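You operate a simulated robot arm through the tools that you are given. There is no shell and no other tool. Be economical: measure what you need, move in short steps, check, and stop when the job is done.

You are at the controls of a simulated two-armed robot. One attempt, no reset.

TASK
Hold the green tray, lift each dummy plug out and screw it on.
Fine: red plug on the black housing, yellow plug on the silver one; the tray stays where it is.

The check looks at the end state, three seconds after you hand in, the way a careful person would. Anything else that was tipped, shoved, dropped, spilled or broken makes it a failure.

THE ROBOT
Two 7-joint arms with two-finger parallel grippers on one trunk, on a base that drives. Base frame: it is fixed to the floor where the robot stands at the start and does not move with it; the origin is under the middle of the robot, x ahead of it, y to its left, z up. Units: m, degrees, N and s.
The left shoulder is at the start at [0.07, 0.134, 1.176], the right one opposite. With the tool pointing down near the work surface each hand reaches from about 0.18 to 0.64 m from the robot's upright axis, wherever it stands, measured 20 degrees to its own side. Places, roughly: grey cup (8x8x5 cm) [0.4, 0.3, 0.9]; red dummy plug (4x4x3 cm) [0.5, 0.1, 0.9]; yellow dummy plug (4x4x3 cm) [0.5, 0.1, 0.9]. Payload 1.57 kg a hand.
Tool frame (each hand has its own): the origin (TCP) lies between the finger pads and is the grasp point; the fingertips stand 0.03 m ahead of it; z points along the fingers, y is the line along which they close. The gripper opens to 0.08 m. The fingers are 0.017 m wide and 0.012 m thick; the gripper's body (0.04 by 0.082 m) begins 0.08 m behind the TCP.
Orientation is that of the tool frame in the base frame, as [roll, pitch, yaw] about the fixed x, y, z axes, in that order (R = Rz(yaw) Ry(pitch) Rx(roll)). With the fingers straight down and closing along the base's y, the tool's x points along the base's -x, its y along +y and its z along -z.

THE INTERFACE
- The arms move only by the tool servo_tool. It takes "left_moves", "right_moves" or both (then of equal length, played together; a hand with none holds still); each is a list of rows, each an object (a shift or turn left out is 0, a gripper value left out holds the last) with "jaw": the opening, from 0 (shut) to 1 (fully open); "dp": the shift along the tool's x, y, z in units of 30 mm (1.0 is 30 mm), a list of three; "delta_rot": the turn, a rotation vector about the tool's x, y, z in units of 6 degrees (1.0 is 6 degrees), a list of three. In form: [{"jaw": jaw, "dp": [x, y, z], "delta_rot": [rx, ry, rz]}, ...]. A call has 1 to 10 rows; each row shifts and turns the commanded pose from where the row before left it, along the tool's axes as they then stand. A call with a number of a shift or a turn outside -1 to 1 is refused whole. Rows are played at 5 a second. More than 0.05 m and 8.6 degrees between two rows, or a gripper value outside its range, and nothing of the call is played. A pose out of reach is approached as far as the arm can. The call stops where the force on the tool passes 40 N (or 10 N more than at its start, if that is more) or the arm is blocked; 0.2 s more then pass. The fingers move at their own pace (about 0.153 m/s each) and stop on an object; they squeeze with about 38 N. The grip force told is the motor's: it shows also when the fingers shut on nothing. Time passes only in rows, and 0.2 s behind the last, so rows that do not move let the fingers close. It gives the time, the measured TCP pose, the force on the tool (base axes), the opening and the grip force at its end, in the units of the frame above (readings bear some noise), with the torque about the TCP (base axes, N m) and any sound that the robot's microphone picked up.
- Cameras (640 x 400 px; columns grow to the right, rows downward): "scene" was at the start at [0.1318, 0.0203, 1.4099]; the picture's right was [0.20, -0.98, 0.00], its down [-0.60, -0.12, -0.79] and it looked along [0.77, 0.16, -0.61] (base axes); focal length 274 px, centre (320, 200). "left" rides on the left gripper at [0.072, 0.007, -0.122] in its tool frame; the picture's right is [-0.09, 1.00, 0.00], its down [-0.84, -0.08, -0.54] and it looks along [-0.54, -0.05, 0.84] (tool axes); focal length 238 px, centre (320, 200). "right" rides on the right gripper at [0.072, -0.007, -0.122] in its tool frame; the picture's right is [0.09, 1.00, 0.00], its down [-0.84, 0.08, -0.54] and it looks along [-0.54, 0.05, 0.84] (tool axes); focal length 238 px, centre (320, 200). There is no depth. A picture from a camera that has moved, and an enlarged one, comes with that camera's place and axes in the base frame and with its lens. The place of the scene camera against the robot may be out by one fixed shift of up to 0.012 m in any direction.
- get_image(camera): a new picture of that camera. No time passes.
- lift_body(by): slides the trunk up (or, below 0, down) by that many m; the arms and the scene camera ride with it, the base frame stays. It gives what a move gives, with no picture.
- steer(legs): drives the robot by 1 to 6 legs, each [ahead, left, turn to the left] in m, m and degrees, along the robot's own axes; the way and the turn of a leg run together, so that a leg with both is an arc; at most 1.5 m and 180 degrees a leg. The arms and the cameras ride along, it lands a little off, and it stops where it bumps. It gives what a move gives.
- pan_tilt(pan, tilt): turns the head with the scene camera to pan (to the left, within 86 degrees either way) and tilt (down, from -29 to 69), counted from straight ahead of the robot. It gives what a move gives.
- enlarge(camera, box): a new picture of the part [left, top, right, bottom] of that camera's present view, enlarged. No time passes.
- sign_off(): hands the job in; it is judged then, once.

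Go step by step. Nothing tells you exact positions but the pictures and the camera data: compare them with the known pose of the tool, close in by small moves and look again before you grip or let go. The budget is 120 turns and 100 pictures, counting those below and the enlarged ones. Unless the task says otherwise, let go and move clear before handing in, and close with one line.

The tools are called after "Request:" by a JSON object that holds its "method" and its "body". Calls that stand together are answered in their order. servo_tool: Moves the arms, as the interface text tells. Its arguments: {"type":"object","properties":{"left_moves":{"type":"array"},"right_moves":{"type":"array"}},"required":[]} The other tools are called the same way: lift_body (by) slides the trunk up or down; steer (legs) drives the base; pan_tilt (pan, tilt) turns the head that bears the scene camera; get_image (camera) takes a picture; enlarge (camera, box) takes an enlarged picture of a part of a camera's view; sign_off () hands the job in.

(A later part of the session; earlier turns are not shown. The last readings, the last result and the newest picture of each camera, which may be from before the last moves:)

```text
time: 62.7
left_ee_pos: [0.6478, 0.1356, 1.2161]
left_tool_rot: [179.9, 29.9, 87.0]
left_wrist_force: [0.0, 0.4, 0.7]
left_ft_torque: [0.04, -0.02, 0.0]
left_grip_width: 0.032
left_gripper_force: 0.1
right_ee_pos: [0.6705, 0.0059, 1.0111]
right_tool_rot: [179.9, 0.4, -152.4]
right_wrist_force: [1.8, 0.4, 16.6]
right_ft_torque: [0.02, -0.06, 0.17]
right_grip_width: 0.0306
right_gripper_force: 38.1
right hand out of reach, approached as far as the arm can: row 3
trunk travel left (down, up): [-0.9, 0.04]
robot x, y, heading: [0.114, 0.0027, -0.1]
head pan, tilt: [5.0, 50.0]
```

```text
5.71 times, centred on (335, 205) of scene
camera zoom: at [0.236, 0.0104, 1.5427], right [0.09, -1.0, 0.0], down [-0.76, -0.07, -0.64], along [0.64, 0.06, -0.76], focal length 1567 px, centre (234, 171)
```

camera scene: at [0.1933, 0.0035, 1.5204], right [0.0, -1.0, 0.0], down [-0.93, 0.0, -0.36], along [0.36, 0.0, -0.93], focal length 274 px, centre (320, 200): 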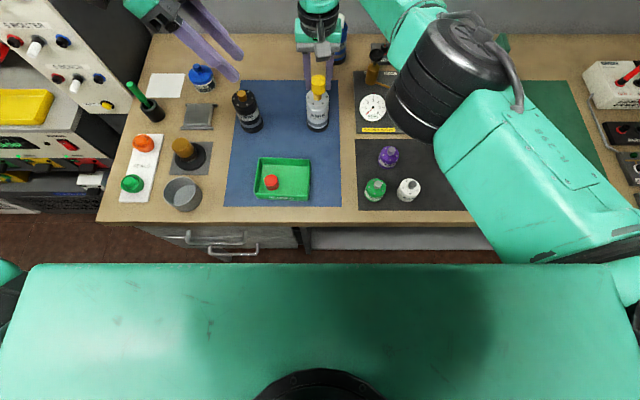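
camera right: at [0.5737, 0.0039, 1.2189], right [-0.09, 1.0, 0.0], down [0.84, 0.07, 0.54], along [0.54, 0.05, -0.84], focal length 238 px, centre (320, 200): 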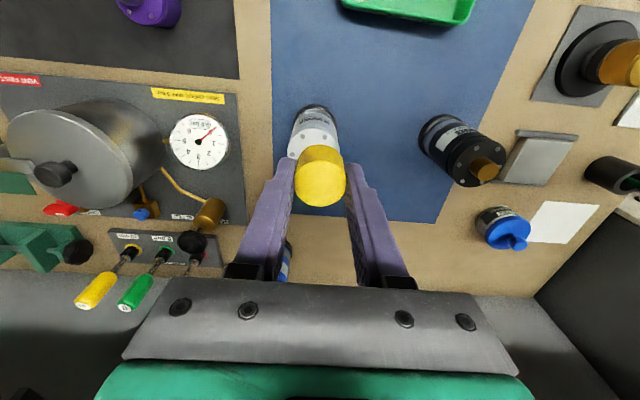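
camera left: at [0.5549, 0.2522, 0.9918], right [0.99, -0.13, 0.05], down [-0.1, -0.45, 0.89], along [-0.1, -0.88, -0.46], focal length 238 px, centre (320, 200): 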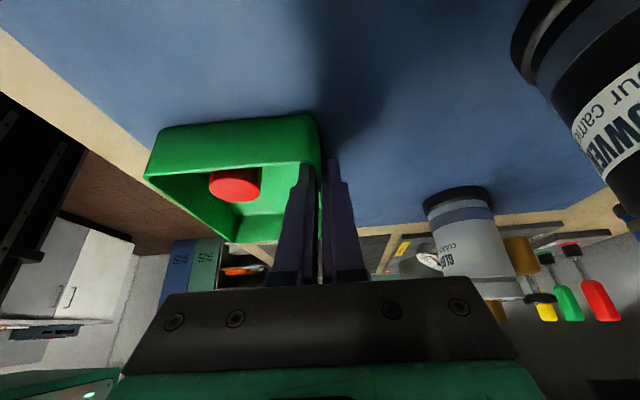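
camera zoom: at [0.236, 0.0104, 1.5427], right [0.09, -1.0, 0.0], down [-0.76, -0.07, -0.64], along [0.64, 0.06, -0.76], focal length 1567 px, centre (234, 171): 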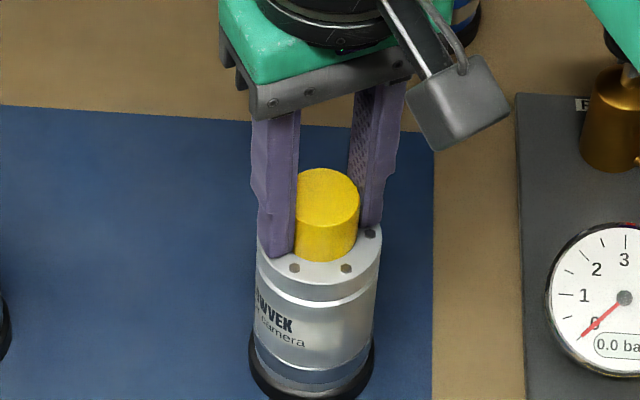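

The plug is fully tight: the last few degrees turned the housing along with it by a small amount. I'll release yellow, lift clear and check.

Request:
{"method": "servo_tool", "body": {"right_moves": [{"dp": [0, 0, -0.04]}, {"jaw": 0.6}, {}, {"dp": [0, 0, -0.3]}, {"dp": [0, 0, -0.7]}, {"dp": [0, 0, -0.9]}, {"dp": [0, 0, -0.9]}, {"dp": [0, 0, -0.9]}]}}

Request:
{"method": "enlarge", "body": {"camera": "scene", "box": [240, 150, 380, 290]}}

```text
time: 64.5
left_ee_pos: [0.6479, 0.1363, 1.2155]
left_tool_rot: [180.0, 29.9, 87.0]
left_wrist_force: [0.2, -0.9, 0.1]
left_ft_torque: [-0.05, 0.0, -0.01]
left_grip_width: 0.0319
left_gripper_force: 0.1
right_ee_pos: [0.6808, 0.0086, 1.1206]
right_tool_rot: [179.8, -0.1, -152.3]
right_wrist_force: [-0.5, -0.3, 0.4]
right_ft_torque: [0.0, -0.04, 0.0]
right_grip_width: 0.0478
right_gripper_force: 0.0
right hand out of reach, approached as far as the arm can: row 5, 7
trunk travel left (down, up): [-0.9, 0.04]
robot x, y, heading: [0.1155, 0.0032, 0.1]
head pan, tilt: [5.0, 50.0]
```

```text
2.86 times, centred on (310, 220) of scene
camera zoom: at [0.2384, 0.0103, 1.5424], right [0.09, -1.0, 0.0], down [-0.76, -0.07, -0.64], along [0.64, 0.06, -0.77], focal length 783 px, centre (349, 143)
```

zoom: 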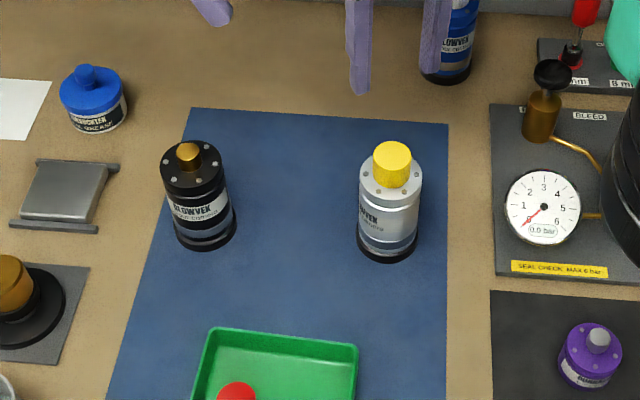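

Yellow is seated upright on the silver housing. Next I'll turn the right hand toward the tray-holding pose, and straighten the left hand and draw it back.

Request:
{"method": "servo_tool", "body": {"left_moves": [{"delta_rot": [0, 1, 0]}, {"delta_rot": [0, 1, 0]}, {"delta_rot": [0, 1, 0]}, {"delta_rot": [0, 1, 0]}, {"delta_rot": [0, 1, 0]}, {"dp": [0.4, -0.8, 0]}, {"dp": [0.4, -0.8, 0]}, {"dp": [0.4, -0.8, 0]}, {"dp": [0.4, -0.8, 0]}, {"dp": [0.4, -0.8, 0]}], "right_moves": [{"delta_rot": [0, 0, -1]}, {"delta_rot": [0, 0, -1]}, {"delta_rot": [0, 0, -1]}, {"delta_rot": [0, 0, -1]}, {"delta_rot": [0, 0, -1]}, {"delta_rot": [0, 0, -1]}, {"delta_rot": [0, 0, -1]}, {"delta_rot": [0, 0, -1]}, {"delta_rot": [0, 0, -1]}, {"delta_rot": [0, 0, -1]}]}}

```text
time: 66.7
left_ee_pos: [0.5204, 0.2112, 1.2147]
left_tool_rot: [179.8, 0.0, 87.1]
left_wrist_force: [0.2, 0.0, -0.6]
left_ft_torque: [0.0, -0.02, 0.01]
left_grip_width: 0.032
left_gripper_force: 0.0
left hand out of reach, approached as far as the arm can: row 4, 5
right_ee_pos: [0.6788, 0.0105, 1.1209]
right_tool_rot: [-179.8, 0.2, -92.3]
right_wrist_force: [-0.4, 0.3, 0.0]
right_ft_torque: [-0.04, 0.02, 0.0]
right_grip_width: 0.0479
right_gripper_force: 0.1
trunk travel left (down, up): [-0.9, 0.04]
robot x, y, heading: [0.1146, -0.0007, 0.3]
head pan, tilt: [5.0, 50.0]
```

Request:
{"method": "servo_tool", "body": {"left_moves": [{"delta_rot": [0, 0, -1]}, {"delta_rot": [0, 0, -1]}, {"delta_rot": [0, 0, -1]}, {"delta_rot": [0, 0, -1]}, {"delta_rot": [0, 0, -1]}, {"delta_rot": [0, 0, -1]}, {"delta_rot": [0, 0, -1]}, {"delta_rot": [0, 0, -1]}, {"delta_rot": [0, 0, -1]}, {"delta_rot": [0, 0, -1]}], "right_moves": [{"dp": [-0.2, 0.91, 0], "jaw": 0.4}, {"dp": [-0.2, 0.91, 0]}, {"dp": [-0.2, 0.91, 0]}, {"dp": [-0.2, 0.91, 0]}, {"dp": [-0.2, 0.91, 0]}, {"delta_rot": [0, -1, 0]}, {"delta_rot": [0, -1, 0]}, {"delta_rot": [0, -1, 0]}, {"delta_rot": [0, -1, 0]}, {"delta_rot": [0, -1, 0]}]}}

Request:
{"method": "get_image", "body": {"camera": "left"}}

Request:
{"method": "get_image", "body": {"camera": "right"}}

```text
time: 68.9
left_ee_pos: [0.5219, 0.2091, 1.2151]
left_tool_rot: [179.9, -0.1, 147.1]
left_wrist_force: [-0.6, 0.2, 0.0]
left_ft_torque: [0.01, -0.05, 0.02]
left_grip_width: 0.0321
left_gripper_force: 0.0
right_ee_pos: [0.5454, 0.0452, 1.1208]
right_tool_rot: [-179.9, 30.4, -92.4]
right_wrist_force: [-0.9, -0.6, -0.4]
right_ft_torque: [0.03, -0.01, 0.04]
right_grip_width: 0.032
right_gripper_force: 0.1
trunk travel left (down, up): [-0.9, 0.04]
robot x, y, heading: [0.1167, 0.0019, 0.1]
head pan, tilt: [5.0, 50.0]
```

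```text
35 pictures are left
camera left: at [0.4652, 0.2524, 1.3367], right [0.62, 0.79, 0.0], down [0.66, -0.52, 0.54], along [0.43, -0.33, -0.84], focal length 238 px, centre (320, 200)
```

left: 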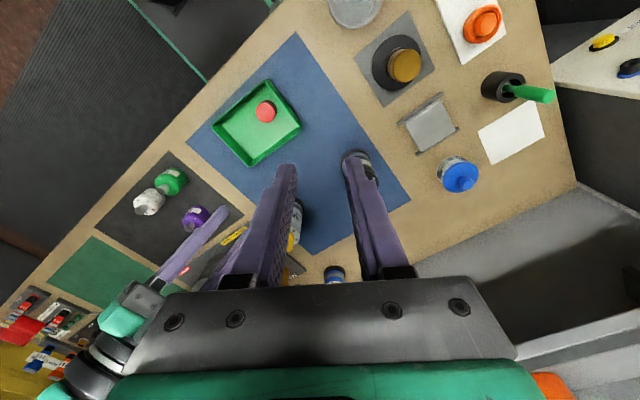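

```text
34 pictures are left
camera right: at [0.5466, -0.0797, 1.1908], right [-1.0, -0.04, -0.05], down [-0.06, 0.45, 0.89], along [-0.01, 0.89, -0.45], focal length 238 px, centre (320, 200)
```

right: 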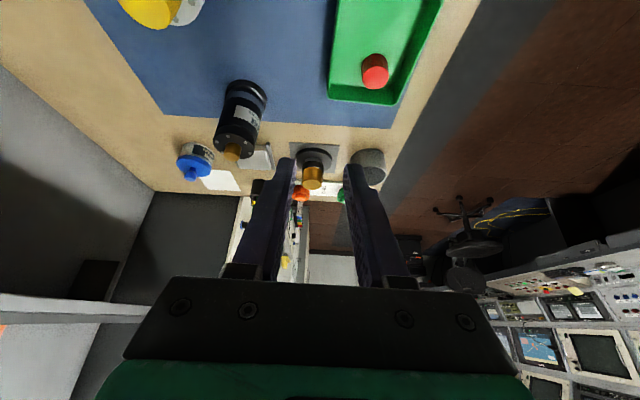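

The tray's far wall is near x≈.538 at y≈.048. I'll lower the right hand to just above it while the left continues turning.

Request:
{"method": "servo_tool", "body": {"left_moves": [{"delta_rot": [0, 0, -1], "jaw": 0.53}, {"delta_rot": [0, 0, -1]}, {"delta_rot": [0, 0, -1]}, {"delta_rot": [0, 0, -1]}, {"delta_rot": [0, 0, -1]}, {"delta_rot": [0, 0, -1]}, {"delta_rot": [0, 0, -1]}], "right_moves": [{"dp": [0.447, 0.042, 0.807]}, {"dp": [0.447, 0.042, 0.807]}, {"dp": [0.447, 0.042, 0.807]}, {"dp": [0.447, 0.042, 0.807]}, {"dp": [0.447, 0.042, 0.807]}, {"dp": [0.447, 0.042, 0.807]}, {}]}}

Request:
{"method": "get_image", "body": {"camera": "right"}}

Request:
{"method": "enlarge", "body": {"camera": "scene", "box": [250, 190, 350, 290]}}

```text
time: 70.5
left_ee_pos: [0.5212, 0.2108, 1.2146]
left_tool_rot: [180.0, 0.0, -170.8]
left_wrist_force: [0.2, 0.0, 1.2]
left_ft_torque: [-0.01, 0.03, 0.01]
left_grip_width: 0.0426
left_gripper_force: 0.1
right_ee_pos: [0.5362, 0.0494, 0.9566]
right_tool_rot: [-179.9, 30.2, -92.4]
right_wrist_force: [0.0, 0.5, -0.4]
right_ft_torque: [0.01, 0.0, 0.02]
right_grip_width: 0.0319
right_gripper_force: 0.1
trunk travel left (down, up): [-0.9, 0.04]
robot x, y, heading: [0.1176, -0.0013, 0.3]
head pan, tilt: [5.0, 50.0]
```

```text
33 pictures are left
camera right: at [0.538, -0.0756, 1.0259], right [-1.0, -0.04, -0.05], down [-0.06, 0.45, 0.89], along [-0.01, 0.89, -0.45], focal length 238 px, centre (320, 200)
```

right: 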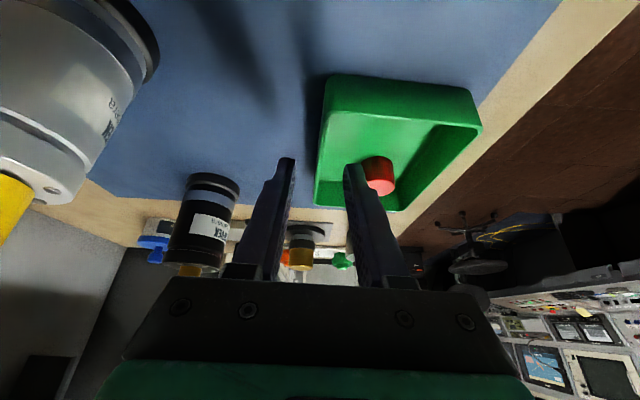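

```text
4.00 times, centred on (300, 240) of scene
camera zoom: at [0.2389, 0.0102, 1.5424], right [0.09, -1.0, 0.0], down [-0.76, -0.07, -0.64], along [0.64, 0.06, -0.77], focal length 1097 px, centre (400, 40)
```

zoom: 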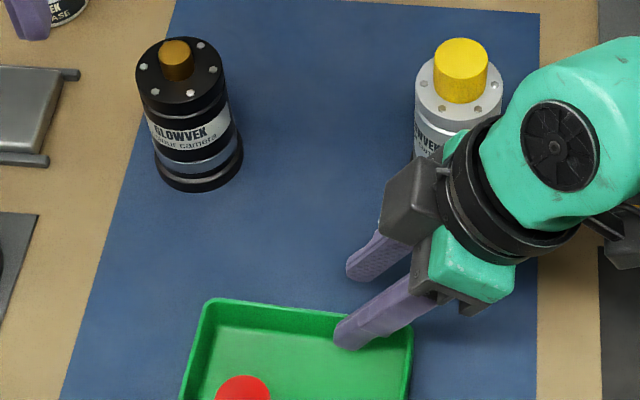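

The far wall is centred in the right hand's finger gap. I'll lower straight down 34 mm and close.

Request:
{"method": "servo_tool", "body": {"right_moves": [{"dp": [0.283, 0, 0.49]}, {"dp": [0.283, 0, 0.49]}, {}], "left_moves": [{"delta_rot": [0, 0, -1]}, {"delta_rot": [0, 0, -1]}, {"delta_rot": [0, 0, -1]}]}}

Request:
{"method": "get_image", "body": {"camera": "right"}}

```text
time: 71.3
left_ee_pos: [0.5208, 0.2106, 1.2141]
left_tool_rot: [180.0, 0.0, -152.8]
left_wrist_force: [0.0, -1.2, 0.4]
left_ft_torque: [0.0, 0.01, 0.01]
left_grip_width: 0.0426
left_gripper_force: 0.2
right_ee_pos: [0.5379, 0.0493, 0.9215]
right_tool_rot: [-179.9, 30.2, -92.3]
right_wrist_force: [-0.2, -0.1, 0.7]
right_ft_torque: [0.02, -0.01, 0.01]
right_grip_width: 0.032
right_gripper_force: 0.0
trunk travel left (down, up): [-0.9, 0.04]
robot x, y, heading: [0.1153, 0.0016, 0.1]
head pan, tilt: [5.0, 50.0]
```

```text
31 pictures are left
camera right: at [0.5394, -0.0742, 0.9917], right [-1.0, -0.04, -0.05], down [-0.06, 0.45, 0.89], along [-0.01, 0.89, -0.45], focal length 238 px, centre (320, 200)
```

right: 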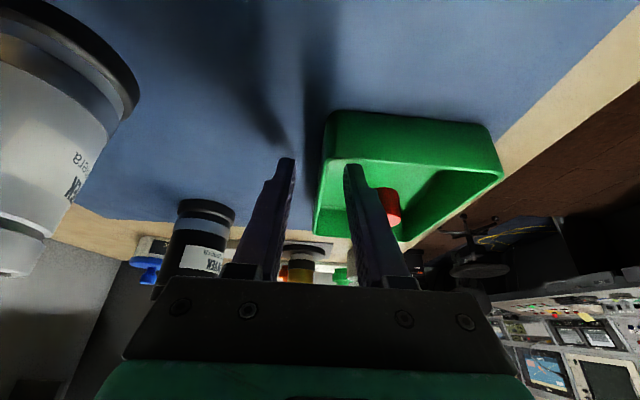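

The wall is centred, so I'll close the right hand to hold the tray.

Request:
{"method": "servo_tool", "body": {"right_moves": [{"jaw": 0.2}, {"jaw": 0.1}, {"jaw": 0.0}, {}], "left_moves": [{"delta_rot": [0, 0, -1]}, {"delta_rot": [0, 0, -1]}, {"delta_rot": [0, 0, -1]}, {}]}}

Request:
{"method": "get_image", "body": {"camera": "left"}}

```text
time: 72.3
left_ee_pos: [0.5212, 0.211, 1.2136]
left_tool_rot: [180.0, 0.2, -134.9]
left_wrist_force: [-0.6, -0.6, 0.2]
left_ft_torque: [-0.01, 0.0, 0.0]
left_grip_width: 0.0424
left_gripper_force: 0.1
right_ee_pos: [0.5374, 0.0517, 0.9222]
right_tool_rot: [-180.0, 30.3, -92.4]
right_wrist_force: [0.2, -1.3, 0.3]
right_ft_torque: [0.07, 0.08, 0.03]
right_grip_width: 0.0023
right_gripper_force: 23.8
trunk travel left (down, up): [-0.9, 0.04]
robot x, y, heading: [0.1213, -0.0004, 0.1]
head pan, tilt: [5.0, 50.0]
```

```text
30 pictures are left
camera left: at [0.4667, 0.1632, 1.3356], right [-0.64, 0.77, 0.0], down [0.64, 0.54, 0.54], along [0.42, 0.35, -0.84], focal length 238 px, centre (320, 200)
```

left: 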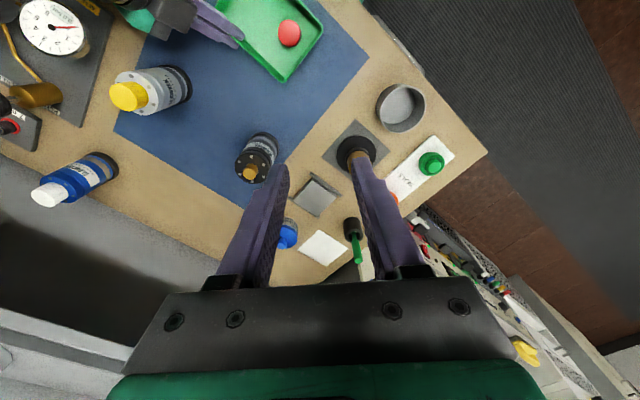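

The tray is held by the right hand, and red is at about (.486, .119). I'll bring the left hand above it.

Request:
{"method": "servo_tool", "body": {"left_moves": [{"dp": [0.43, -0.19, 0.9]}, {"dp": [0.43, -0.19, 0.9]}, {"dp": [0.43, -0.19, 0.9]}, {"dp": [0.43, -0.19, 0.9]}, {"dp": [0.43, -0.19, 0.9]}, {"dp": [0.43, -0.19, 0.9]}, {"dp": [0.43, -0.19, 0.9]}, {"dp": [0, 0, 0.8]}, {}]}}

Request:
{"method": "get_image", "body": {"camera": "left"}}

```text
time: 74.3
left_ee_pos: [0.4845, 0.1176, 1.0015]
left_tool_rot: [180.0, 0.0, -134.9]
left_wrist_force: [0.0, -0.7, -0.7]
left_ft_torque: [0.0, 0.03, 0.0]
left_grip_width: 0.0422
left_gripper_force: 0.1
right_ee_pos: [0.5386, 0.0504, 0.9212]
right_tool_rot: [-179.9, 30.1, -92.4]
right_wrist_force: [0.5, 0.8, 0.0]
right_ft_torque: [-0.04, 0.04, 0.0]
right_grip_width: 0.0022
right_gripper_force: 23.6
trunk travel left (down, up): [-0.9, 0.04]
robot x, y, heading: [0.1165, 0.0006, 0.1]
head pan, tilt: [5.0, 50.0]
```

```text
29 pictures are left
camera left: at [0.4318, 0.0702, 1.1231], right [-0.64, 0.77, 0.0], down [0.65, 0.54, 0.54], along [0.42, 0.35, -0.84], focal length 238 px, centre (320, 200)
```

left: 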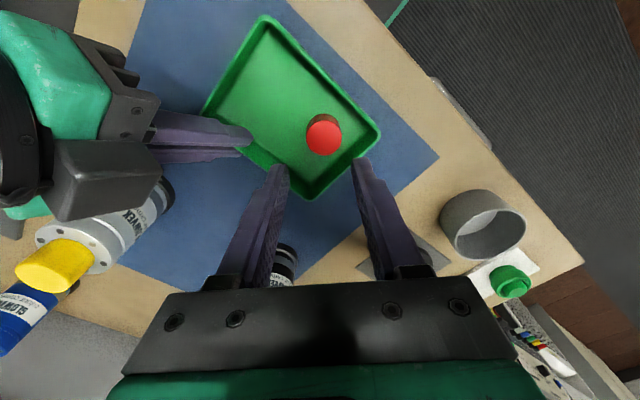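

The TCP is within 1 mm of red. The left wall is tight, so I'll turn 15° more towards x, narrow the jaw to 39 mm and lower part way.

Request:
{"method": "servo_tool", "body": {"left_moves": [{"jaw": 0.49, "delta_rot": [0, 0, -0.85]}, {"delta_rot": [0, 0, -0.85]}, {"delta_rot": [0, 0, -0.8]}, {"dp": [-0.01, 0, 0.6]}, {"dp": [0, 0, 0.7]}, {"dp": [0, 0, 0.7]}, {}]}}

Request:
{"method": "get_image", "body": {"camera": "left"}}

Request:
{"method": "enlarge", "body": {"camera": "scene", "box": [250, 210, 350, 310]}}

```text
time: 75.9
left_ee_pos: [0.4757, 0.1399, 0.9627]
left_tool_rot: [-180.0, 0.0, -119.9]
left_wrist_force: [-0.5, -0.3, -0.9]
left_ft_torque: [0.05, -0.02, 0.0]
left_grip_width: 0.0392
left_gripper_force: 0.1
left hand out of reach, approached as far as the arm can: row 5, 6
right_ee_pos: [0.5391, 0.0508, 0.9221]
right_tool_rot: [-179.9, 30.2, -92.4]
right_wrist_force: [0.1, -0.5, 0.6]
right_ft_torque: [0.0, 0.03, 0.0]
right_grip_width: 0.0022
right_gripper_force: 23.6
trunk travel left (down, up): [-0.9, 0.04]
robot x, y, heading: [0.1177, -0.0023, 0.2]
head pan, tilt: [5.0, 50.0]
```

```text
28 pictures are left
camera left: at [0.435, 0.0787, 1.0852], right [-0.82, 0.58, 0.0], down [0.48, 0.69, 0.54], along [0.31, 0.44, -0.84], focal length 238 px, centre (320, 200)
```

left: 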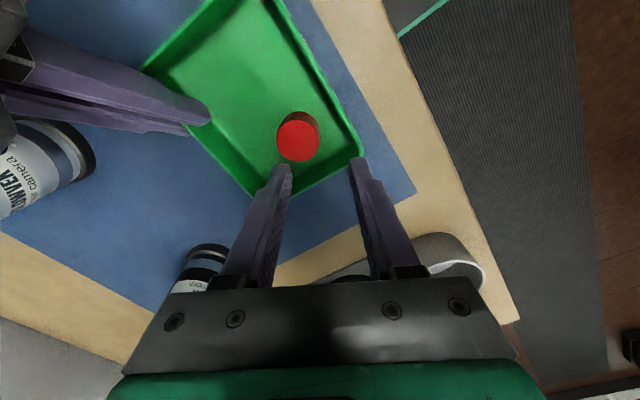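

```text
4.00 times, centred on (300, 260) of scene
camera zoom: at [0.239, 0.0101, 1.5423], right [0.09, -1.0, 0.0], down [-0.76, -0.07, -0.64], along [0.64, 0.06, -0.77], focal length 1097 px, centre (400, -40)
```

zoom: 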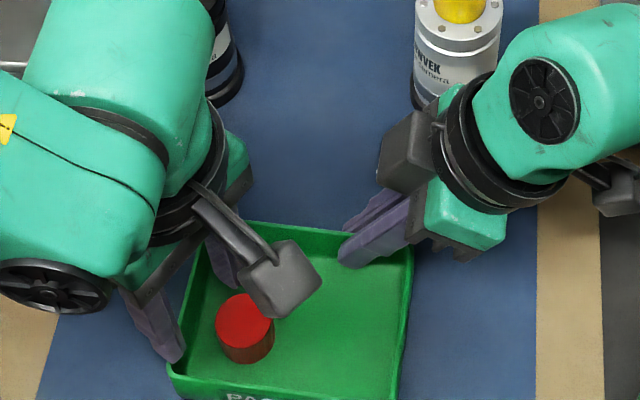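

The left arm hits a limit with the trunk this high. I'll release the tray and raise both hands straight up, then lower the trunk 0.15 m and re-grip at the same place.

Request:
{"method": "servo_tool", "body": {"left_moves": [{"dp": [0, 0, -0.7]}, {"dp": [0, 0, -0.7]}, {"dp": [0, 0, -0.7]}, {"dp": [0, 0, -0.7]}, {"dp": [0, 0, -0.7]}, {"dp": [0, 0, -0.7]}, {"dp": [0, 0, -0.7]}, {"dp": [0, 0, -0.7]}, {}], "right_moves": [{"jaw": 0.2}, {"jaw": 0.4}, {"dp": [-0.5, 0, -0.866]}, {"dp": [-0.5, 0, -0.866]}, {"dp": [-0.5, 0, -0.866]}, {"dp": [-0.5, 0, -0.866]}, {"dp": [-0.5, 0, -0.866]}, {"dp": [-0.5, 0, -0.866]}, {}]}}

Request:
{"method": "lift_body", "body": {"by": -0.13}}

```text
time: 77.9
left_ee_pos: [0.4758, 0.1374, 1.1313]
left_tool_rot: [180.0, 0.0, -119.9]
left_wrist_force: [0.4, 0.1, 0.0]
left_ft_torque: [-0.01, 0.01, 0.01]
left_grip_width: 0.0393
left_gripper_force: 0.0
right_ee_pos: [0.5396, 0.0488, 1.1021]
right_tool_rot: [-179.8, 30.2, -92.4]
right_wrist_force: [-0.1, 0.3, 0.2]
right_ft_torque: [0.01, 0.03, 0.0]
right_grip_width: 0.032
right_gripper_force: 0.1
trunk travel left (down, up): [-0.9, 0.04]
robot x, y, heading: [0.1137, -0.0019, 0.4]
head pan, tilt: [5.0, 50.0]
```

```text
time: 79.5
left_ee_pos: [0.4761, 0.1391, 1.0028]
left_tool_rot: [-180.0, 0.1, -119.9]
left_wrist_force: [-0.2, 0.0, 0.5]
left_ft_torque: [-0.01, 0.0, -0.01]
left_grip_width: 0.0392
left_gripper_force: 0.0
right_ee_pos: [0.539, 0.0471, 0.9718]
right_tool_rot: [-179.9, 30.1, -92.5]
right_wrist_force: [0.1, 0.3, -1.6]
right_ft_torque: [0.03, 0.0, -0.01]
right_grip_width: 0.032
right_gripper_force: 0.1
trunk travel left (down, up): [-0.77, 0.17]
robot x, y, heading: [0.1143, 0.001, -0.1]
head pan, tilt: [5.0, 50.0]
```

Request:
{"method": "servo_tool", "body": {"right_moves": [{"dp": [0.42, 0, 0.72]}, {"dp": [0.41, 0, 0.72]}, {}, {"jaw": 0.2}, {"jaw": 0.1}, {"jaw": 0.0}, {}], "left_moves": [{"dp": [0.23, -0.3, 0]}, {"dp": [0.23, -0.3, 0]}, {}, {}, {}, {}, {}]}}

Request:
{"method": "get_image", "body": {"camera": "left"}}

```text
time: 81.1
left_ee_pos: [0.4851, 0.1178, 1.0008]
left_tool_rot: [179.9, 0.0, -119.8]
left_wrist_force: [0.6, 0.6, -0.2]
left_ft_torque: [-0.04, 0.03, 0.01]
left_grip_width: 0.039
left_gripper_force: 0.1
right_ee_pos: [0.5375, 0.0469, 0.9242]
right_tool_rot: [-180.0, 30.3, -92.5]
right_wrist_force: [1.4, -0.3, 0.1]
right_ft_torque: [0.03, 0.01, -0.03]
right_grip_width: 0.0023
right_gripper_force: 23.7
trunk travel left (down, up): [-0.77, 0.17]
robot x, y, heading: [0.1171, -0.0029, -0.1]
head pan, tilt: [5.0, 50.0]
```

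```text
26 pictures are left
camera left: at [0.4443, 0.0582, 1.1237], right [-0.82, 0.58, 0.0], down [0.48, 0.69, 0.54], along [0.31, 0.44, -0.84], focal length 238 px, centre (320, 200)
```

left: 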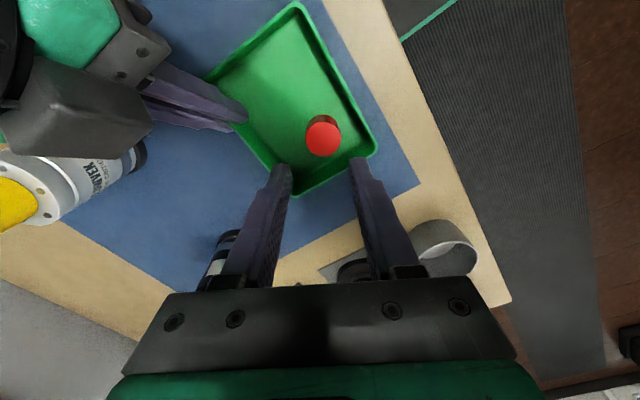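

The tray is held again and the left hand reaches. I'll lower over red.

Request:
{"method": "servo_tool", "body": {"left_moves": [{"dp": [0.04, 0.035, 0.6]}, {"dp": [0, 0, 0.7]}, {"dp": [0, 0, 0.7]}, {}]}}

Request:
{"method": "get_image", "body": {"camera": "left"}}

```text
time: 82.1
left_ee_pos: [0.4846, 0.1166, 0.9431]
left_tool_rot: [179.9, 0.2, -119.9]
left_wrist_force: [-1.0, 0.3, 0.6]
left_ft_torque: [0.01, 0.02, 0.0]
left_grip_width: 0.039
left_gripper_force: 0.0
right_ee_pos: [0.5378, 0.0471, 0.9243]
right_tool_rot: [-179.9, 30.2, -92.4]
right_wrist_force: [0.3, -0.6, 0.6]
right_ft_torque: [-0.01, -0.05, -0.02]
right_grip_width: 0.0022
right_gripper_force: 23.8
trunk travel left (down, up): [-0.77, 0.17]
robot x, y, heading: [0.1155, -0.0021, 0.1]
head pan, tilt: [5.0, 50.0]
```

```text
25 pictures are left
camera left: at [0.4439, 0.0572, 1.0647], right [-0.82, 0.58, 0.0], down [0.48, 0.69, 0.54], along [0.31, 0.44, -0.84], focal length 238 px, centre (320, 200)
```

left: 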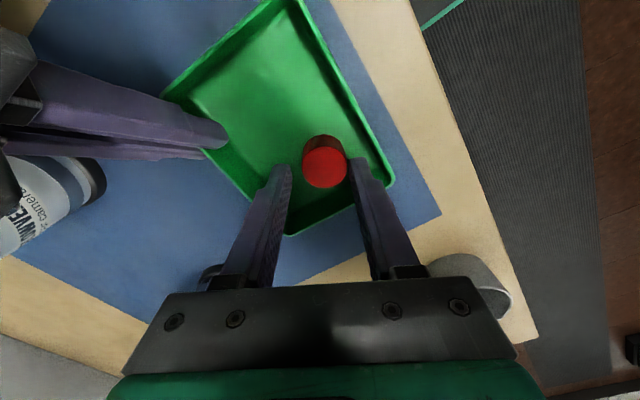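

Red needs a 3 mm shift in tool y to be centred. I'll correct that, lower 27 mm and close.

Request:
{"method": "servo_tool", "body": {"left_moves": [{"dp": [0, 0.1, 0]}, {"dp": [0, 0, 0.4]}, {"dp": [0, 0, 0.5]}, {}, {"jaw": 0.3}, {"jaw": 0.15}, {}]}}

Request:
{"method": "get_image", "body": {"camera": "left"}}

```text
time: 83.7
left_ee_pos: [0.4812, 0.1201, 0.9162]
left_tool_rot: [-180.0, 0.1, -119.8]
left_wrist_force: [-0.7, -0.4, -0.5]
left_ft_torque: [-0.01, -0.04, 0.02]
left_grip_width: 0.0327
left_gripper_force: 38.3
right_ee_pos: [0.5369, 0.047, 0.9232]
right_tool_rot: [-180.0, 30.2, -92.4]
right_wrist_force: [0.1, -0.5, 0.2]
right_ft_torque: [0.0, 0.01, 0.01]
right_grip_width: 0.0023
right_gripper_force: 24.0
trunk travel left (down, up): [-0.77, 0.17]
robot x, y, heading: [0.1162, 0.0026, 0.1]
head pan, tilt: [5.0, 50.0]
```

```text
24 pictures are left
camera left: at [0.4411, 0.0595, 1.0384], right [-0.82, 0.58, 0.0], down [0.48, 0.69, 0.54], along [0.31, 0.44, -0.84], focal length 238 px, centre (320, 200)
```

left: 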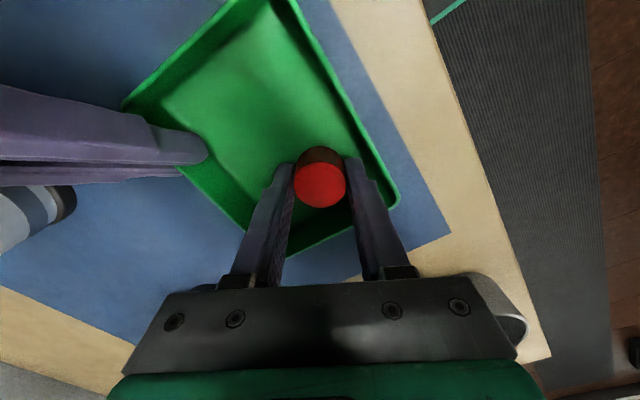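

Red is gripped and centred. I'll lift it straight out, then nudge the tray back about 4 mm in +y and release it.

Request:
{"method": "servo_tool", "body": {"left_moves": [{"dp": [0, 0, -0.5]}, {"dp": [0, 0, -0.7]}, {"dp": [0, 0, -0.9]}, {"dp": [0, 0, -0.9]}, {"dp": [0, 0, -0.9]}, {"dp": [0, 0, -0.9]}, {"dp": [0, 0, -0.9]}, {}]}}

Request:
{"method": "servo_tool", "body": {"right_moves": [{"dp": [-0.057, 0.015, 0.033]}, {"dp": [-0.057, 0.015, 0.033]}, {}, {"jaw": 0.2}, {"jaw": 0.4}, {"dp": [-0.5, 0, -0.866]}, {"dp": [-0.5, 0, -0.866]}, {"dp": [-0.5, 0, -0.866]}, {"dp": [-0.5, 0, -0.866]}]}}

Request:
{"method": "get_image", "body": {"camera": "left"}}

```text
time: 85.5
left_ee_pos: [0.4808, 0.1195, 1.0862]
left_tool_rot: [-180.0, 0.0, -119.8]
left_wrist_force: [-0.6, -0.4, -0.6]
left_ft_torque: [-0.03, 0.03, 0.0]
left_grip_width: 0.033
left_gripper_force: 38.6
right_ee_pos: [0.5377, 0.0468, 0.9231]
right_tool_rot: [-179.9, 30.1, -92.4]
right_wrist_force: [0.2, -0.5, 0.9]
right_ft_torque: [0.03, 0.04, 0.05]
right_grip_width: 0.0025
right_gripper_force: 23.7
trunk travel left (down, up): [-0.77, 0.17]
robot x, y, heading: [0.1138, -0.0002, 0.5]
head pan, tilt: [5.0, 50.0]
```

```text
time: 87.5
left_ee_pos: [0.4813, 0.1203, 1.0867]
left_tool_rot: [-180.0, 0.0, -119.9]
left_wrist_force: [0.1, 1.3, -1.0]
left_ft_torque: [0.01, 0.01, -0.01]
left_grip_width: 0.0324
left_gripper_force: 37.5
right_ee_pos: [0.5366, 0.0518, 1.0431]
right_tool_rot: [-179.9, 30.1, -92.4]
right_wrist_force: [0.8, 0.0, -0.6]
right_ft_torque: [0.0, 0.0, -0.01]
right_grip_width: 0.0323
right_gripper_force: 0.1
trunk travel left (down, up): [-0.77, 0.17]
robot x, y, heading: [0.1152, 0.0012, -0.0]
head pan, tilt: [5.0, 50.0]
```

```text
23 pictures are left
camera left: at [0.4401, 0.0594, 1.2085], right [-0.82, 0.58, 0.0], down [0.48, 0.69, 0.54], along [0.31, 0.44, -0.84], focal length 238 px, centre (320, 200)
```

left: 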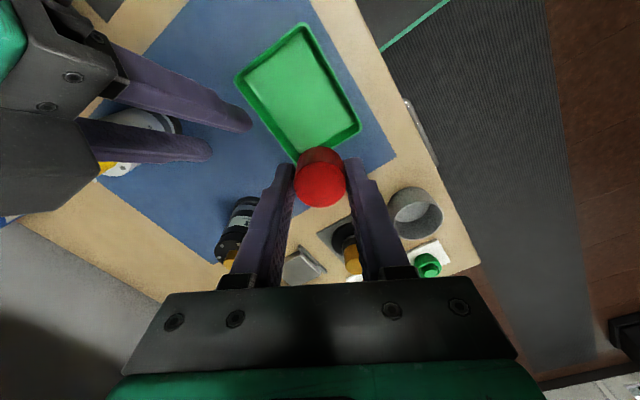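

Red is out and the tray is released. I'll raise the trunk, move the right hand to a viewing place near x≈.67, and wind the left hand counter-clockwise for the screwing stroke.

Request:
{"method": "lift_body", "body": {"by": 0.13}}

Request:
{"method": "servo_tool", "body": {"left_moves": [{"dp": [-0.87, 0.5, 0]}, {"dp": [-0.87, 0.5, 0]}, {"delta_rot": [0, 0, -1]}, {"delta_rot": [0, 0, -1]}, {"delta_rot": [0, 0, -1]}, {"delta_rot": [0, 0, -1]}, {"delta_rot": [0, 0, -1]}, {"delta_rot": [0, 0, -1]}, {"delta_rot": [0, 0, -1]}, {"delta_rot": [0, 0, -1]}], "right_moves": [{"dp": [0, -0.74, 0]}, {"dp": [0, -0.74, 0]}, {"dp": [0, -0.74, 0]}, {"dp": [0, -0.74, 0]}, {"dp": [0, -0.74, 0]}, {"dp": [0, -0.74, 0]}, {}, {}, {}, {}]}}

Request:
{"method": "servo_tool", "body": {"left_moves": [{"delta_rot": [0, 0, -1]}, {"delta_rot": [0, 0, -1]}, {"delta_rot": [0, 0, -1]}, {"delta_rot": [0, 0, -1]}, {"delta_rot": [0, 0, -1]}, {"delta_rot": [0, 0, -1]}, {"delta_rot": [0, 0, -1]}, {"delta_rot": [0, 0, -1]}, {"delta_rot": [0, 0, -1]}, {"delta_rot": [0, 0, -1]}]}}

Request:
{"method": "servo_tool", "body": {"left_moves": [{"delta_rot": [0, 0, -1]}, {"delta_rot": [0, 0, -1]}, {"delta_rot": [0, 0, -1]}, {"delta_rot": [0, 0, -1]}, {"delta_rot": [0, 0, -1]}, {"delta_rot": [0, 0, -1]}, {"delta_rot": [0, 0, -1]}, {"delta_rot": [0, 0, -1]}, {"delta_rot": [0, 0, -1]}, {"delta_rot": [0, 0, -1]}]}}

```text
time: 89.1
left_ee_pos: [0.4817, 0.1183, 1.2168]
left_tool_rot: [180.0, -0.1, -119.9]
left_wrist_force: [0.1, -0.3, -0.1]
left_ft_torque: [0.0, -0.01, 0.02]
left_grip_width: 0.0327
left_gripper_force: 38.1
right_ee_pos: [0.5377, 0.0518, 1.1726]
right_tool_rot: [-180.0, 30.2, -92.5]
right_wrist_force: [0.0, -0.5, -0.7]
right_ft_torque: [-0.02, 0.0, 0.01]
right_grip_width: 0.0318
right_gripper_force: 0.1
trunk travel left (down, up): [-0.9, 0.04]
robot x, y, heading: [0.1138, 0.0021, -0.0]
head pan, tilt: [5.0, 50.0]
```

```text
time: 91.3
left_ee_pos: [0.48, 0.1801, 1.2163]
left_tool_rot: [180.0, 0.1, -71.7]
left_wrist_force: [0.3, 0.6, -0.1]
left_ft_torque: [-0.02, 0.0, -0.02]
left_grip_width: 0.0324
left_gripper_force: 38.3
right_ee_pos: [0.6703, 0.0456, 1.1743]
right_tool_rot: [-179.8, 30.2, -92.4]
right_wrist_force: [-0.1, -0.4, -0.1]
right_ft_torque: [0.01, -0.01, -0.02]
right_grip_width: 0.0319
right_gripper_force: 0.0
trunk travel left (down, up): [-0.9, 0.04]
robot x, y, heading: [0.1141, 0.0002, 0.0]
head pan, tilt: [5.0, 50.0]
```

```text
time: 93.5
left_ee_pos: [0.494, 0.3875, 1.2496]
left_tool_rot: [179.4, -0.2, -12.3]
left_wrist_force: [1.0, 0.4, -0.4]
left_ft_torque: [-0.03, -0.02, -0.01]
left_grip_width: 0.0326
left_gripper_force: 38.0
left hand out of reach, approached as far as the arm can: row 3, 4, 5, 6, 7, 8, 9, 10
right_ee_pos: [0.6688, 0.0465, 1.1738]
right_tool_rot: [-179.9, 30.2, -92.4]
right_wrist_force: [1.2, -1.2, 0.3]
right_ft_torque: [-0.01, 0.01, -0.02]
right_grip_width: 0.0319
right_gripper_force: 0.0
trunk travel left (down, up): [-0.9, 0.04]
robot x, y, heading: [0.114, 0.0016, 0.3]
head pan, tilt: [5.0, 50.0]
```

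```text
time: 95.7
left_ee_pos: [0.4802, 0.6277, 1.2551]
left_tool_rot: [-179.9, 0.8, 39.3]
left_wrist_force: [-0.3, 0.4, -0.2]
left_ft_torque: [0.01, 0.04, 0.0]
left_grip_width: 0.0329
left_gripper_force: 38.4
left hand out of reach, approached as far as the arm can: row 1, 2, 3, 4, 5, 6, 7, 8, 9, 10
right_ee_pos: [0.6694, 0.0454, 1.174]
right_tool_rot: [-179.9, 30.4, -92.4]
right_wrist_force: [-0.7, 0.3, -0.6]
right_ft_torque: [0.03, 0.03, 0.03]
right_grip_width: 0.032
right_gripper_force: 0.0
trunk travel left (down, up): [-0.9, 0.04]
robot x, y, heading: [0.1152, -0.0, 0.1]
head pan, tilt: [5.0, 50.0]
```

Winding further CCW pushed the left hand out to y≈.63, still holding red and touching nothing. I'll bring it back along the same line while unwinding clockwise.

Request:
{"method": "servo_tool", "body": {"left_moves": [{"dp": [-0.5, 0.62, 0], "delta_rot": [0, 0, 1]}, {"dp": [-0.4, 0.69, 0], "delta_rot": [0, 0, 1]}, {"dp": [-0.33, 0.73, 0], "delta_rot": [0, 0, 1]}, {"dp": [-0.25, 0.76, 0], "delta_rot": [0, 0, 1]}, {"dp": [-0.17, 0.78, 0], "delta_rot": [0, 0, 1]}, {"dp": [-0.08, 0.79, 0], "delta_rot": [0, 0, 1]}, {"dp": [0, 0.8, 0], "delta_rot": [0, 0, 1]}, {"dp": [0.08, 0.79, 0], "delta_rot": [0, 0, 1]}, {"dp": [0.17, 0.78, 0], "delta_rot": [0, 0, 1]}, {"dp": [0.25, 0.76, 0], "delta_rot": [0, 0, 1]}]}}

```text
time: 97.9
left_ee_pos: [0.4917, 0.3886, 1.2591]
left_tool_rot: [179.5, 0.4, -20.8]
left_wrist_force: [0.1, 0.6, -0.3]
left_ft_torque: [0.01, 0.0, -0.02]
left_grip_width: 0.0325
left_gripper_force: 38.1
right_ee_pos: [0.6706, 0.045, 1.1753]
right_tool_rot: [-179.9, 30.2, -92.5]
right_wrist_force: [1.0, -0.1, 0.7]
right_ft_torque: [0.02, 0.0, 0.02]
right_grip_width: 0.032
right_gripper_force: 0.1
trunk travel left (down, up): [-0.9, 0.04]
robot x, y, heading: [0.1158, -0.0002, -0.0]
head pan, tilt: [5.0, 50.0]
```

Request:
{"method": "servo_tool", "body": {"left_moves": [{"dp": [0.88, 0.45, 0.3], "delta_rot": [0, 0, 0.83]}, {"dp": [0.92, 0.38, 0.3], "delta_rot": [0, 0, 0.83]}, {"dp": [0.947, 0.294, 0.3], "delta_rot": [0, 0, 0.83]}, {"dp": [0.969, 0.211, 0.3], "delta_rot": [0, 0, 0.83]}, {"dp": [0.983, 0.125, 0.3], "delta_rot": [0, 0, 0.83]}, {"dp": [0.99, 0.039, 0.3], "delta_rot": [0, 0, 0.83]}, {"dp": [0.99, -0.047, 0.3], "delta_rot": [0, 0, 0.83]}, {"dp": [0.98, -0.133, 0.3], "delta_rot": [0, 0, 0.83]}, {"dp": [0.967, -0.218, 0.3], "delta_rot": [0, 0, 0.83]}, {}]}}

Request:
{"method": "get_image", "body": {"camera": "scene"}}

```text
time: 100.1
left_ee_pos: [0.6629, 0.1953, 1.1747]
left_tool_rot: [179.3, -0.2, -65.6]
left_wrist_force: [-0.9, -0.7, 0.1]
left_ft_torque: [-0.01, -0.02, -0.01]
left_grip_width: 0.0328
left_gripper_force: 37.6
left hand out of reach, approached as far as the arm can: row 9
right_ee_pos: [0.6694, 0.0463, 1.1745]
right_tool_rot: [-180.0, 30.2, -92.3]
right_wrist_force: [-0.3, -0.1, -0.1]
right_ft_torque: [-0.01, 0.0, 0.0]
right_grip_width: 0.0318
right_gripper_force: 0.0
trunk travel left (down, up): [-0.9, 0.04]
robot x, y, heading: [0.1149, -0.001, -0.0]
head pan, tilt: [5.0, 50.0]
```

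```text
22 pictures are left
camera scene: at [0.2381, 0.0102, 1.5424], right [0.09, -1.0, 0.0], down [-0.76, -0.07, -0.64], along [0.64, 0.06, -0.77], focal length 274 px, centre (320, 200)
```

scene: 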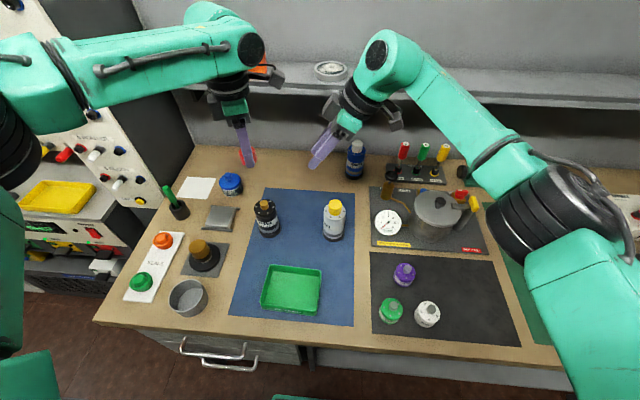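

Everything is clear. I'll lower red to about z=1.06 over the black housing and use the right camera to check alignment.

Request:
{"method": "servo_tool", "body": {"left_moves": [{"dp": [0, 0, 0.9]}, {"dp": [0, 0, 0.9]}, {"dp": [0, 0, 0.9]}, {"dp": [0, 0, 0.8]}, {"dp": [0.16, -0.073, 0.2]}, {"dp": [0.16, -0.073, 0.2]}, {}]}}

Request:
{"method": "enlarge", "body": {"camera": "scene", "box": [230, 160, 310, 240]}}

Request:
{"method": "enlarge", "body": {"camera": "right", "box": [260, 60, 380, 180]}}

```text
time: 101.7
left_ee_pos: [0.6388, 0.1996, 1.0706]
left_tool_rot: [179.3, -0.3, -65.5]
left_wrist_force: [-0.3, -0.3, 0.8]
left_ft_torque: [0.01, -0.01, -0.01]
left_grip_width: 0.0325
left_gripper_force: 37.9
left hand out of reach, approached as far as the arm can: row 1, 2, 3, 4, 5, 6
right_ee_pos: [0.6698, 0.0463, 1.1749]
right_tool_rot: [-179.9, 30.1, -92.5]
right_wrist_force: [0.1, 0.1, 0.4]
right_ft_torque: [0.02, -0.01, -0.04]
right_grip_width: 0.0318
right_gripper_force: 0.1
trunk travel left (down, up): [-0.9, 0.04]
robot x, y, heading: [0.1188, 0.0011, 0.2]
head pan, tilt: [5.0, 50.0]
```

```text
5.00 times, centred on (270, 200) of scene
camera zoom: at [0.2393, 0.0102, 1.5423], right [0.09, -1.0, 0.0], down [-0.76, -0.07, -0.64], along [0.64, 0.06, -0.77], focal length 1371 px, centre (570, 200)
```

zoom: 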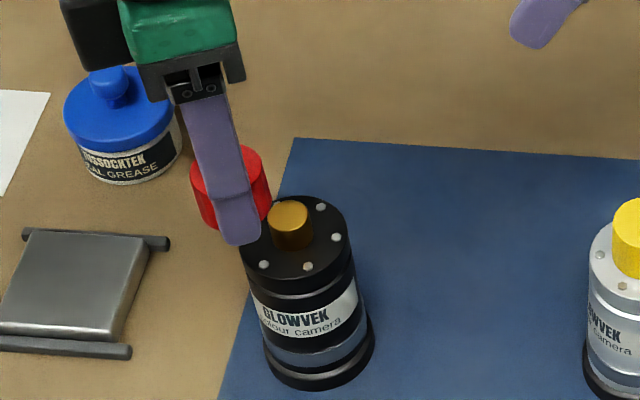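

```text
3.33 times, centred on (320, 120) of right
camera zoom: at [0.6711, -0.0779, 1.2441], right [-1.0, -0.04, -0.05], down [-0.06, 0.45, 0.89], along [-0.01, 0.89, -0.45], focal length 794 px, centre (320, 467)
```

zoom: 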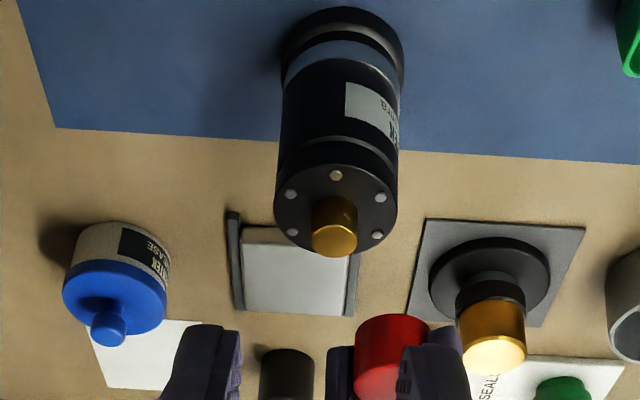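

At this yaw the reach shrinks, so I'll unwind clockwise about 48° and then shift over the black tip (about .669, .191).

Request:
{"method": "servo_tool", "body": {"left_moves": [{"delta_rot": [0, 0, 1]}, {"delta_rot": [0, 0, 1]}, {"delta_rot": [0, 0, 1]}, {"delta_rot": [0, 0, 1]}, {"delta_rot": [0, 0, 1]}, {"delta_rot": [0, 0, 1]}, {"delta_rot": [0, 0, 1]}, {"delta_rot": [0, 0, 1]}, {"dp": [-0.06, -0.52, 0]}, {"dp": [-0.06, -0.52, 0]}]}}

```text
time: 103.9
left_ee_pos: [0.6433, 0.203, 1.0777]
left_tool_rot: [179.8, -0.6, -113.6]
left_wrist_force: [-0.1, 0.3, 0.5]
left_ft_torque: [-0.05, 0.03, -0.04]
left_grip_width: 0.0327
left_gripper_force: 38.2
left hand out of reach, approached as far as the arm can: row 9, 10
right_ee_pos: [0.67, 0.0462, 1.1752]
right_tool_rot: [-179.9, 30.2, -92.4]
right_wrist_force: [0.3, -0.4, 0.2]
right_ft_torque: [0.02, -0.03, 0.01]
right_grip_width: 0.0318
right_gripper_force: 0.1
trunk travel left (down, up): [-0.9, 0.04]
robot x, y, heading: [0.1173, 0.0013, 0.1]
head pan, tilt: [5.0, 50.0]
```

Both arms seem to have the same wrist range, free clockwise from yaw 180. I'll unwind to 180 and retry the reach.

Request:
{"method": "servo_tool", "body": {"left_moves": [{"delta_rot": [0, 0, 1]}, {"delta_rot": [0, 0, 1]}, {"delta_rot": [0, 0, 1]}, {"delta_rot": [0, 0, 1]}, {"delta_rot": [0, 0, 1]}, {"delta_rot": [0, 0, 1]}, {"delta_rot": [0, 0, 1]}, {"delta_rot": [0, 0, 1]}, {"delta_rot": [0, 0, 1]}, {"delta_rot": [0, 0, 1]}]}}

```text
time: 106.1
left_ee_pos: [0.6424, 0.2013, 1.0772]
left_tool_rot: [-179.6, -0.6, -173.7]
left_wrist_force: [0.5, 1.1, -0.1]
left_ft_torque: [-0.02, -0.06, -0.03]
left_grip_width: 0.0327
left_gripper_force: 37.9
right_ee_pos: [0.6696, 0.0464, 1.1746]
right_tool_rot: [-179.8, 30.2, -92.4]
right_wrist_force: [-0.3, -0.9, 0.0]
right_ft_torque: [0.0, 0.0, 0.01]
right_grip_width: 0.0319
right_gripper_force: 0.0
trunk travel left (down, up): [-0.9, 0.04]
robot x, y, heading: [0.1182, -0.0042, 0.1]
head pan, tilt: [5.0, 50.0]
```

Request:
{"method": "servo_tool", "body": {"left_moves": [{"dp": [-0.46, -0.21, 0]}, {"dp": [-0.46, -0.21, 0]}, {"dp": [0, 0, 0.4]}, {"dp": [0, 0, 0.4]}, {}]}}

Request:
{"method": "enlarge", "body": {"camera": "scene", "box": [230, 160, 310, 240]}}

Request:
{"method": "enlarge", "body": {"camera": "right", "box": [280, 80, 360, 160]}}

```text
time: 107.3
left_ee_pos: [0.6384, 0.2062, 1.0623]
left_tool_rot: [-179.5, -0.7, -173.4]
left_wrist_force: [0.4, -0.8, -1.0]
left_ft_torque: [-0.03, -0.01, 0.01]
left_grip_width: 0.0327
left_gripper_force: 38.2
left hand out of reach, approached as far as the arm can: row 1, 2, 3, 4
right_ee_pos: [0.6711, 0.0471, 1.1734]
right_tool_rot: [-179.8, 30.2, -92.4]
right_wrist_force: [0.5, 1.2, -0.6]
right_ft_torque: [0.0, 0.01, -0.02]
right_grip_width: 0.0319
right_gripper_force: 0.1
trunk travel left (down, up): [-0.9, 0.04]
robot x, y, heading: [0.1182, 0.0023, 0.1]
head pan, tilt: [5.0, 50.0]
```

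```text
5.00 times, centred on (270, 200) of scene
camera zoom: at [0.2391, 0.0101, 1.5423], right [0.09, -1.0, 0.0], down [-0.76, -0.07, -0.64], along [0.64, 0.06, -0.77], focal length 1371 px, centre (570, 200)
```

zoom: 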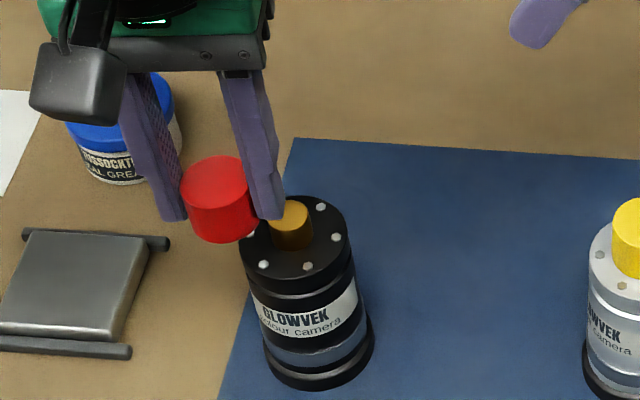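

```text
5.00 times, centred on (320, 120) of right
camera zoom: at [0.671, -0.078, 1.2441], right [-1.0, -0.04, -0.05], down [-0.06, 0.45, 0.89], along [-0.01, 0.89, -0.45], focal length 1192 px, centre (320, 600)
```

zoom: 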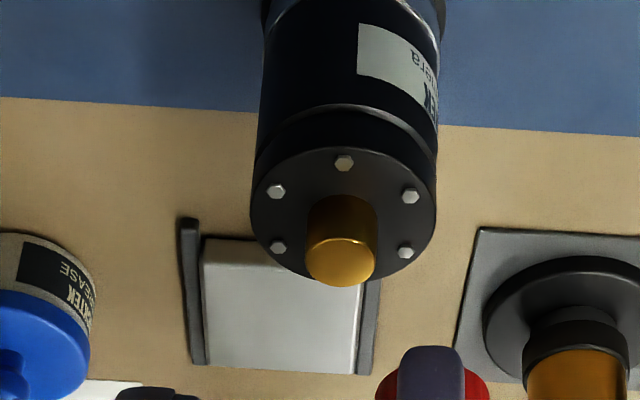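

The reach is still blocked. Turning clockwise freed the right arm, so I'll do the same here with 60° more and then approach.

Request:
{"method": "servo_tool", "body": {"left_moves": [{"dp": [0, 0, -0.3], "delta_rot": [0, 0, 1]}, {"delta_rot": [0, 0, 1]}, {"delta_rot": [0, 0, 1]}, {"delta_rot": [0, 0, 1]}, {"delta_rot": [0, 0, 1]}, {"delta_rot": [0, 0, 1]}, {"delta_rot": [0, 0, 1]}, {"delta_rot": [0, 0, 1]}, {"delta_rot": [0, 0, 1]}, {"delta_rot": [0, 0, 1]}]}}

Request:
{"method": "servo_tool", "body": {"left_moves": [{"dp": [-0.45, 0.3, 0]}, {"dp": [-0.45, 0.3, 0]}, {}]}}

```text
time: 109.5
left_ee_pos: [0.6392, 0.207, 1.0701]
left_tool_rot: [-179.3, 0.0, 126.5]
left_wrist_force: [0.4, -0.4, -0.3]
left_ft_torque: [-0.02, -0.02, 0.02]
left_grip_width: 0.033
left_gripper_force: 38.1
right_ee_pos: [0.6701, 0.0466, 1.1744]
right_tool_rot: [-179.9, 30.1, -92.4]
right_wrist_force: [0.0, 0.0, 0.2]
right_ft_torque: [0.0, -0.02, 0.03]
right_grip_width: 0.0319
right_gripper_force: 0.1
trunk travel left (down, up): [-0.9, 0.04]
robot x, y, heading: [0.1152, 0.0001, 0.3]
head pan, tilt: [5.0, 50.0]
```

```text
time: 110.3
left_ee_pos: [0.6452, 0.2066, 1.0774]
left_tool_rot: [-179.3, 0.0, 126.4]
left_wrist_force: [0.2, 0.2, 0.0]
left_ft_torque: [-0.04, 0.02, 0.02]
left_grip_width: 0.0325
left_gripper_force: 37.9
left hand out of reach, approached as far as the arm can: row 1, 2
right_ee_pos: [0.6704, 0.0457, 1.1747]
right_tool_rot: [-179.9, 30.3, -92.4]
right_wrist_force: [-0.9, -0.3, -0.8]
right_ft_torque: [0.04, 0.0, 0.01]
right_grip_width: 0.0321
right_gripper_force: 0.1
trunk travel left (down, up): [-0.9, 0.04]
robot x, y, heading: [0.1178, 0.0006, 0.1]
head pan, tilt: [5.0, 50.0]
```

The reach is the same at every yaw, so the left arm's elbow posture from the excursion is probably what blocks it. I'll retract up and back toward the start pose to reset it.

Request:
{"method": "servo_tool", "body": {"left_moves": [{"dp": [0, 0, -0.9]}, {"dp": [0.5, -0.69, -0.7]}, {"dp": [0.5, -0.69, -0.7]}, {"dp": [0.5, -0.69, -0.7]}, {"dp": [0.5, -0.69, -0.7]}, {"dp": [0.5, -0.69, -0.7]}, {"dp": [0.5, -0.69, -0.7]}, {"delta_rot": [0, 0, -1]}, {"delta_rot": [0, 0, -1]}, {"delta_rot": [0, 0, -1]}]}}

Request:
{"method": "get_image", "body": {"camera": "scene"}}

```text
time: 112.5
left_ee_pos: [0.4919, 0.2066, 1.2327]
left_tool_rot: [-179.2, -0.2, 144.7]
left_wrist_force: [-0.2, 0.1, 0.1]
left_ft_torque: [0.0, -0.02, 0.0]
left_grip_width: 0.0326
left_gripper_force: 38.2
right_ee_pos: [0.6684, 0.046, 1.1751]
right_tool_rot: [-179.9, 30.2, -92.4]
right_wrist_force: [0.3, 1.1, -0.5]
right_ft_torque: [0.02, -0.01, -0.02]
right_grip_width: 0.0321
right_gripper_force: 0.1
trunk travel left (down, up): [-0.9, 0.04]
robot x, y, heading: [0.1129, -0.0018, -0.1]
head pan, tilt: [5.0, 50.0]
```

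```text
17 pictures are left
camera scene: at [0.2384, 0.0101, 1.5424], right [0.09, -1.0, 0.0], down [-0.76, -0.07, -0.64], along [0.64, 0.06, -0.77], focal length 274 px, centre (320, 200)
```

scene: 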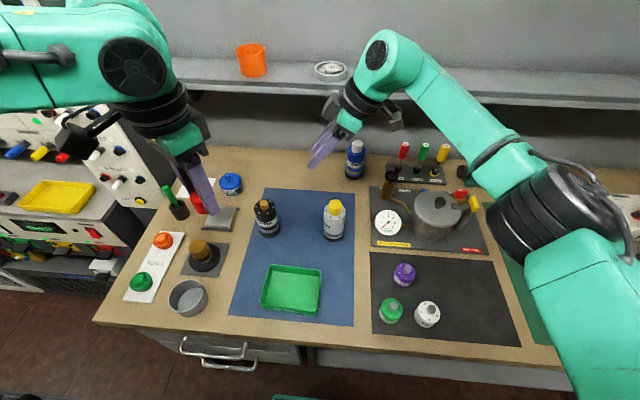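

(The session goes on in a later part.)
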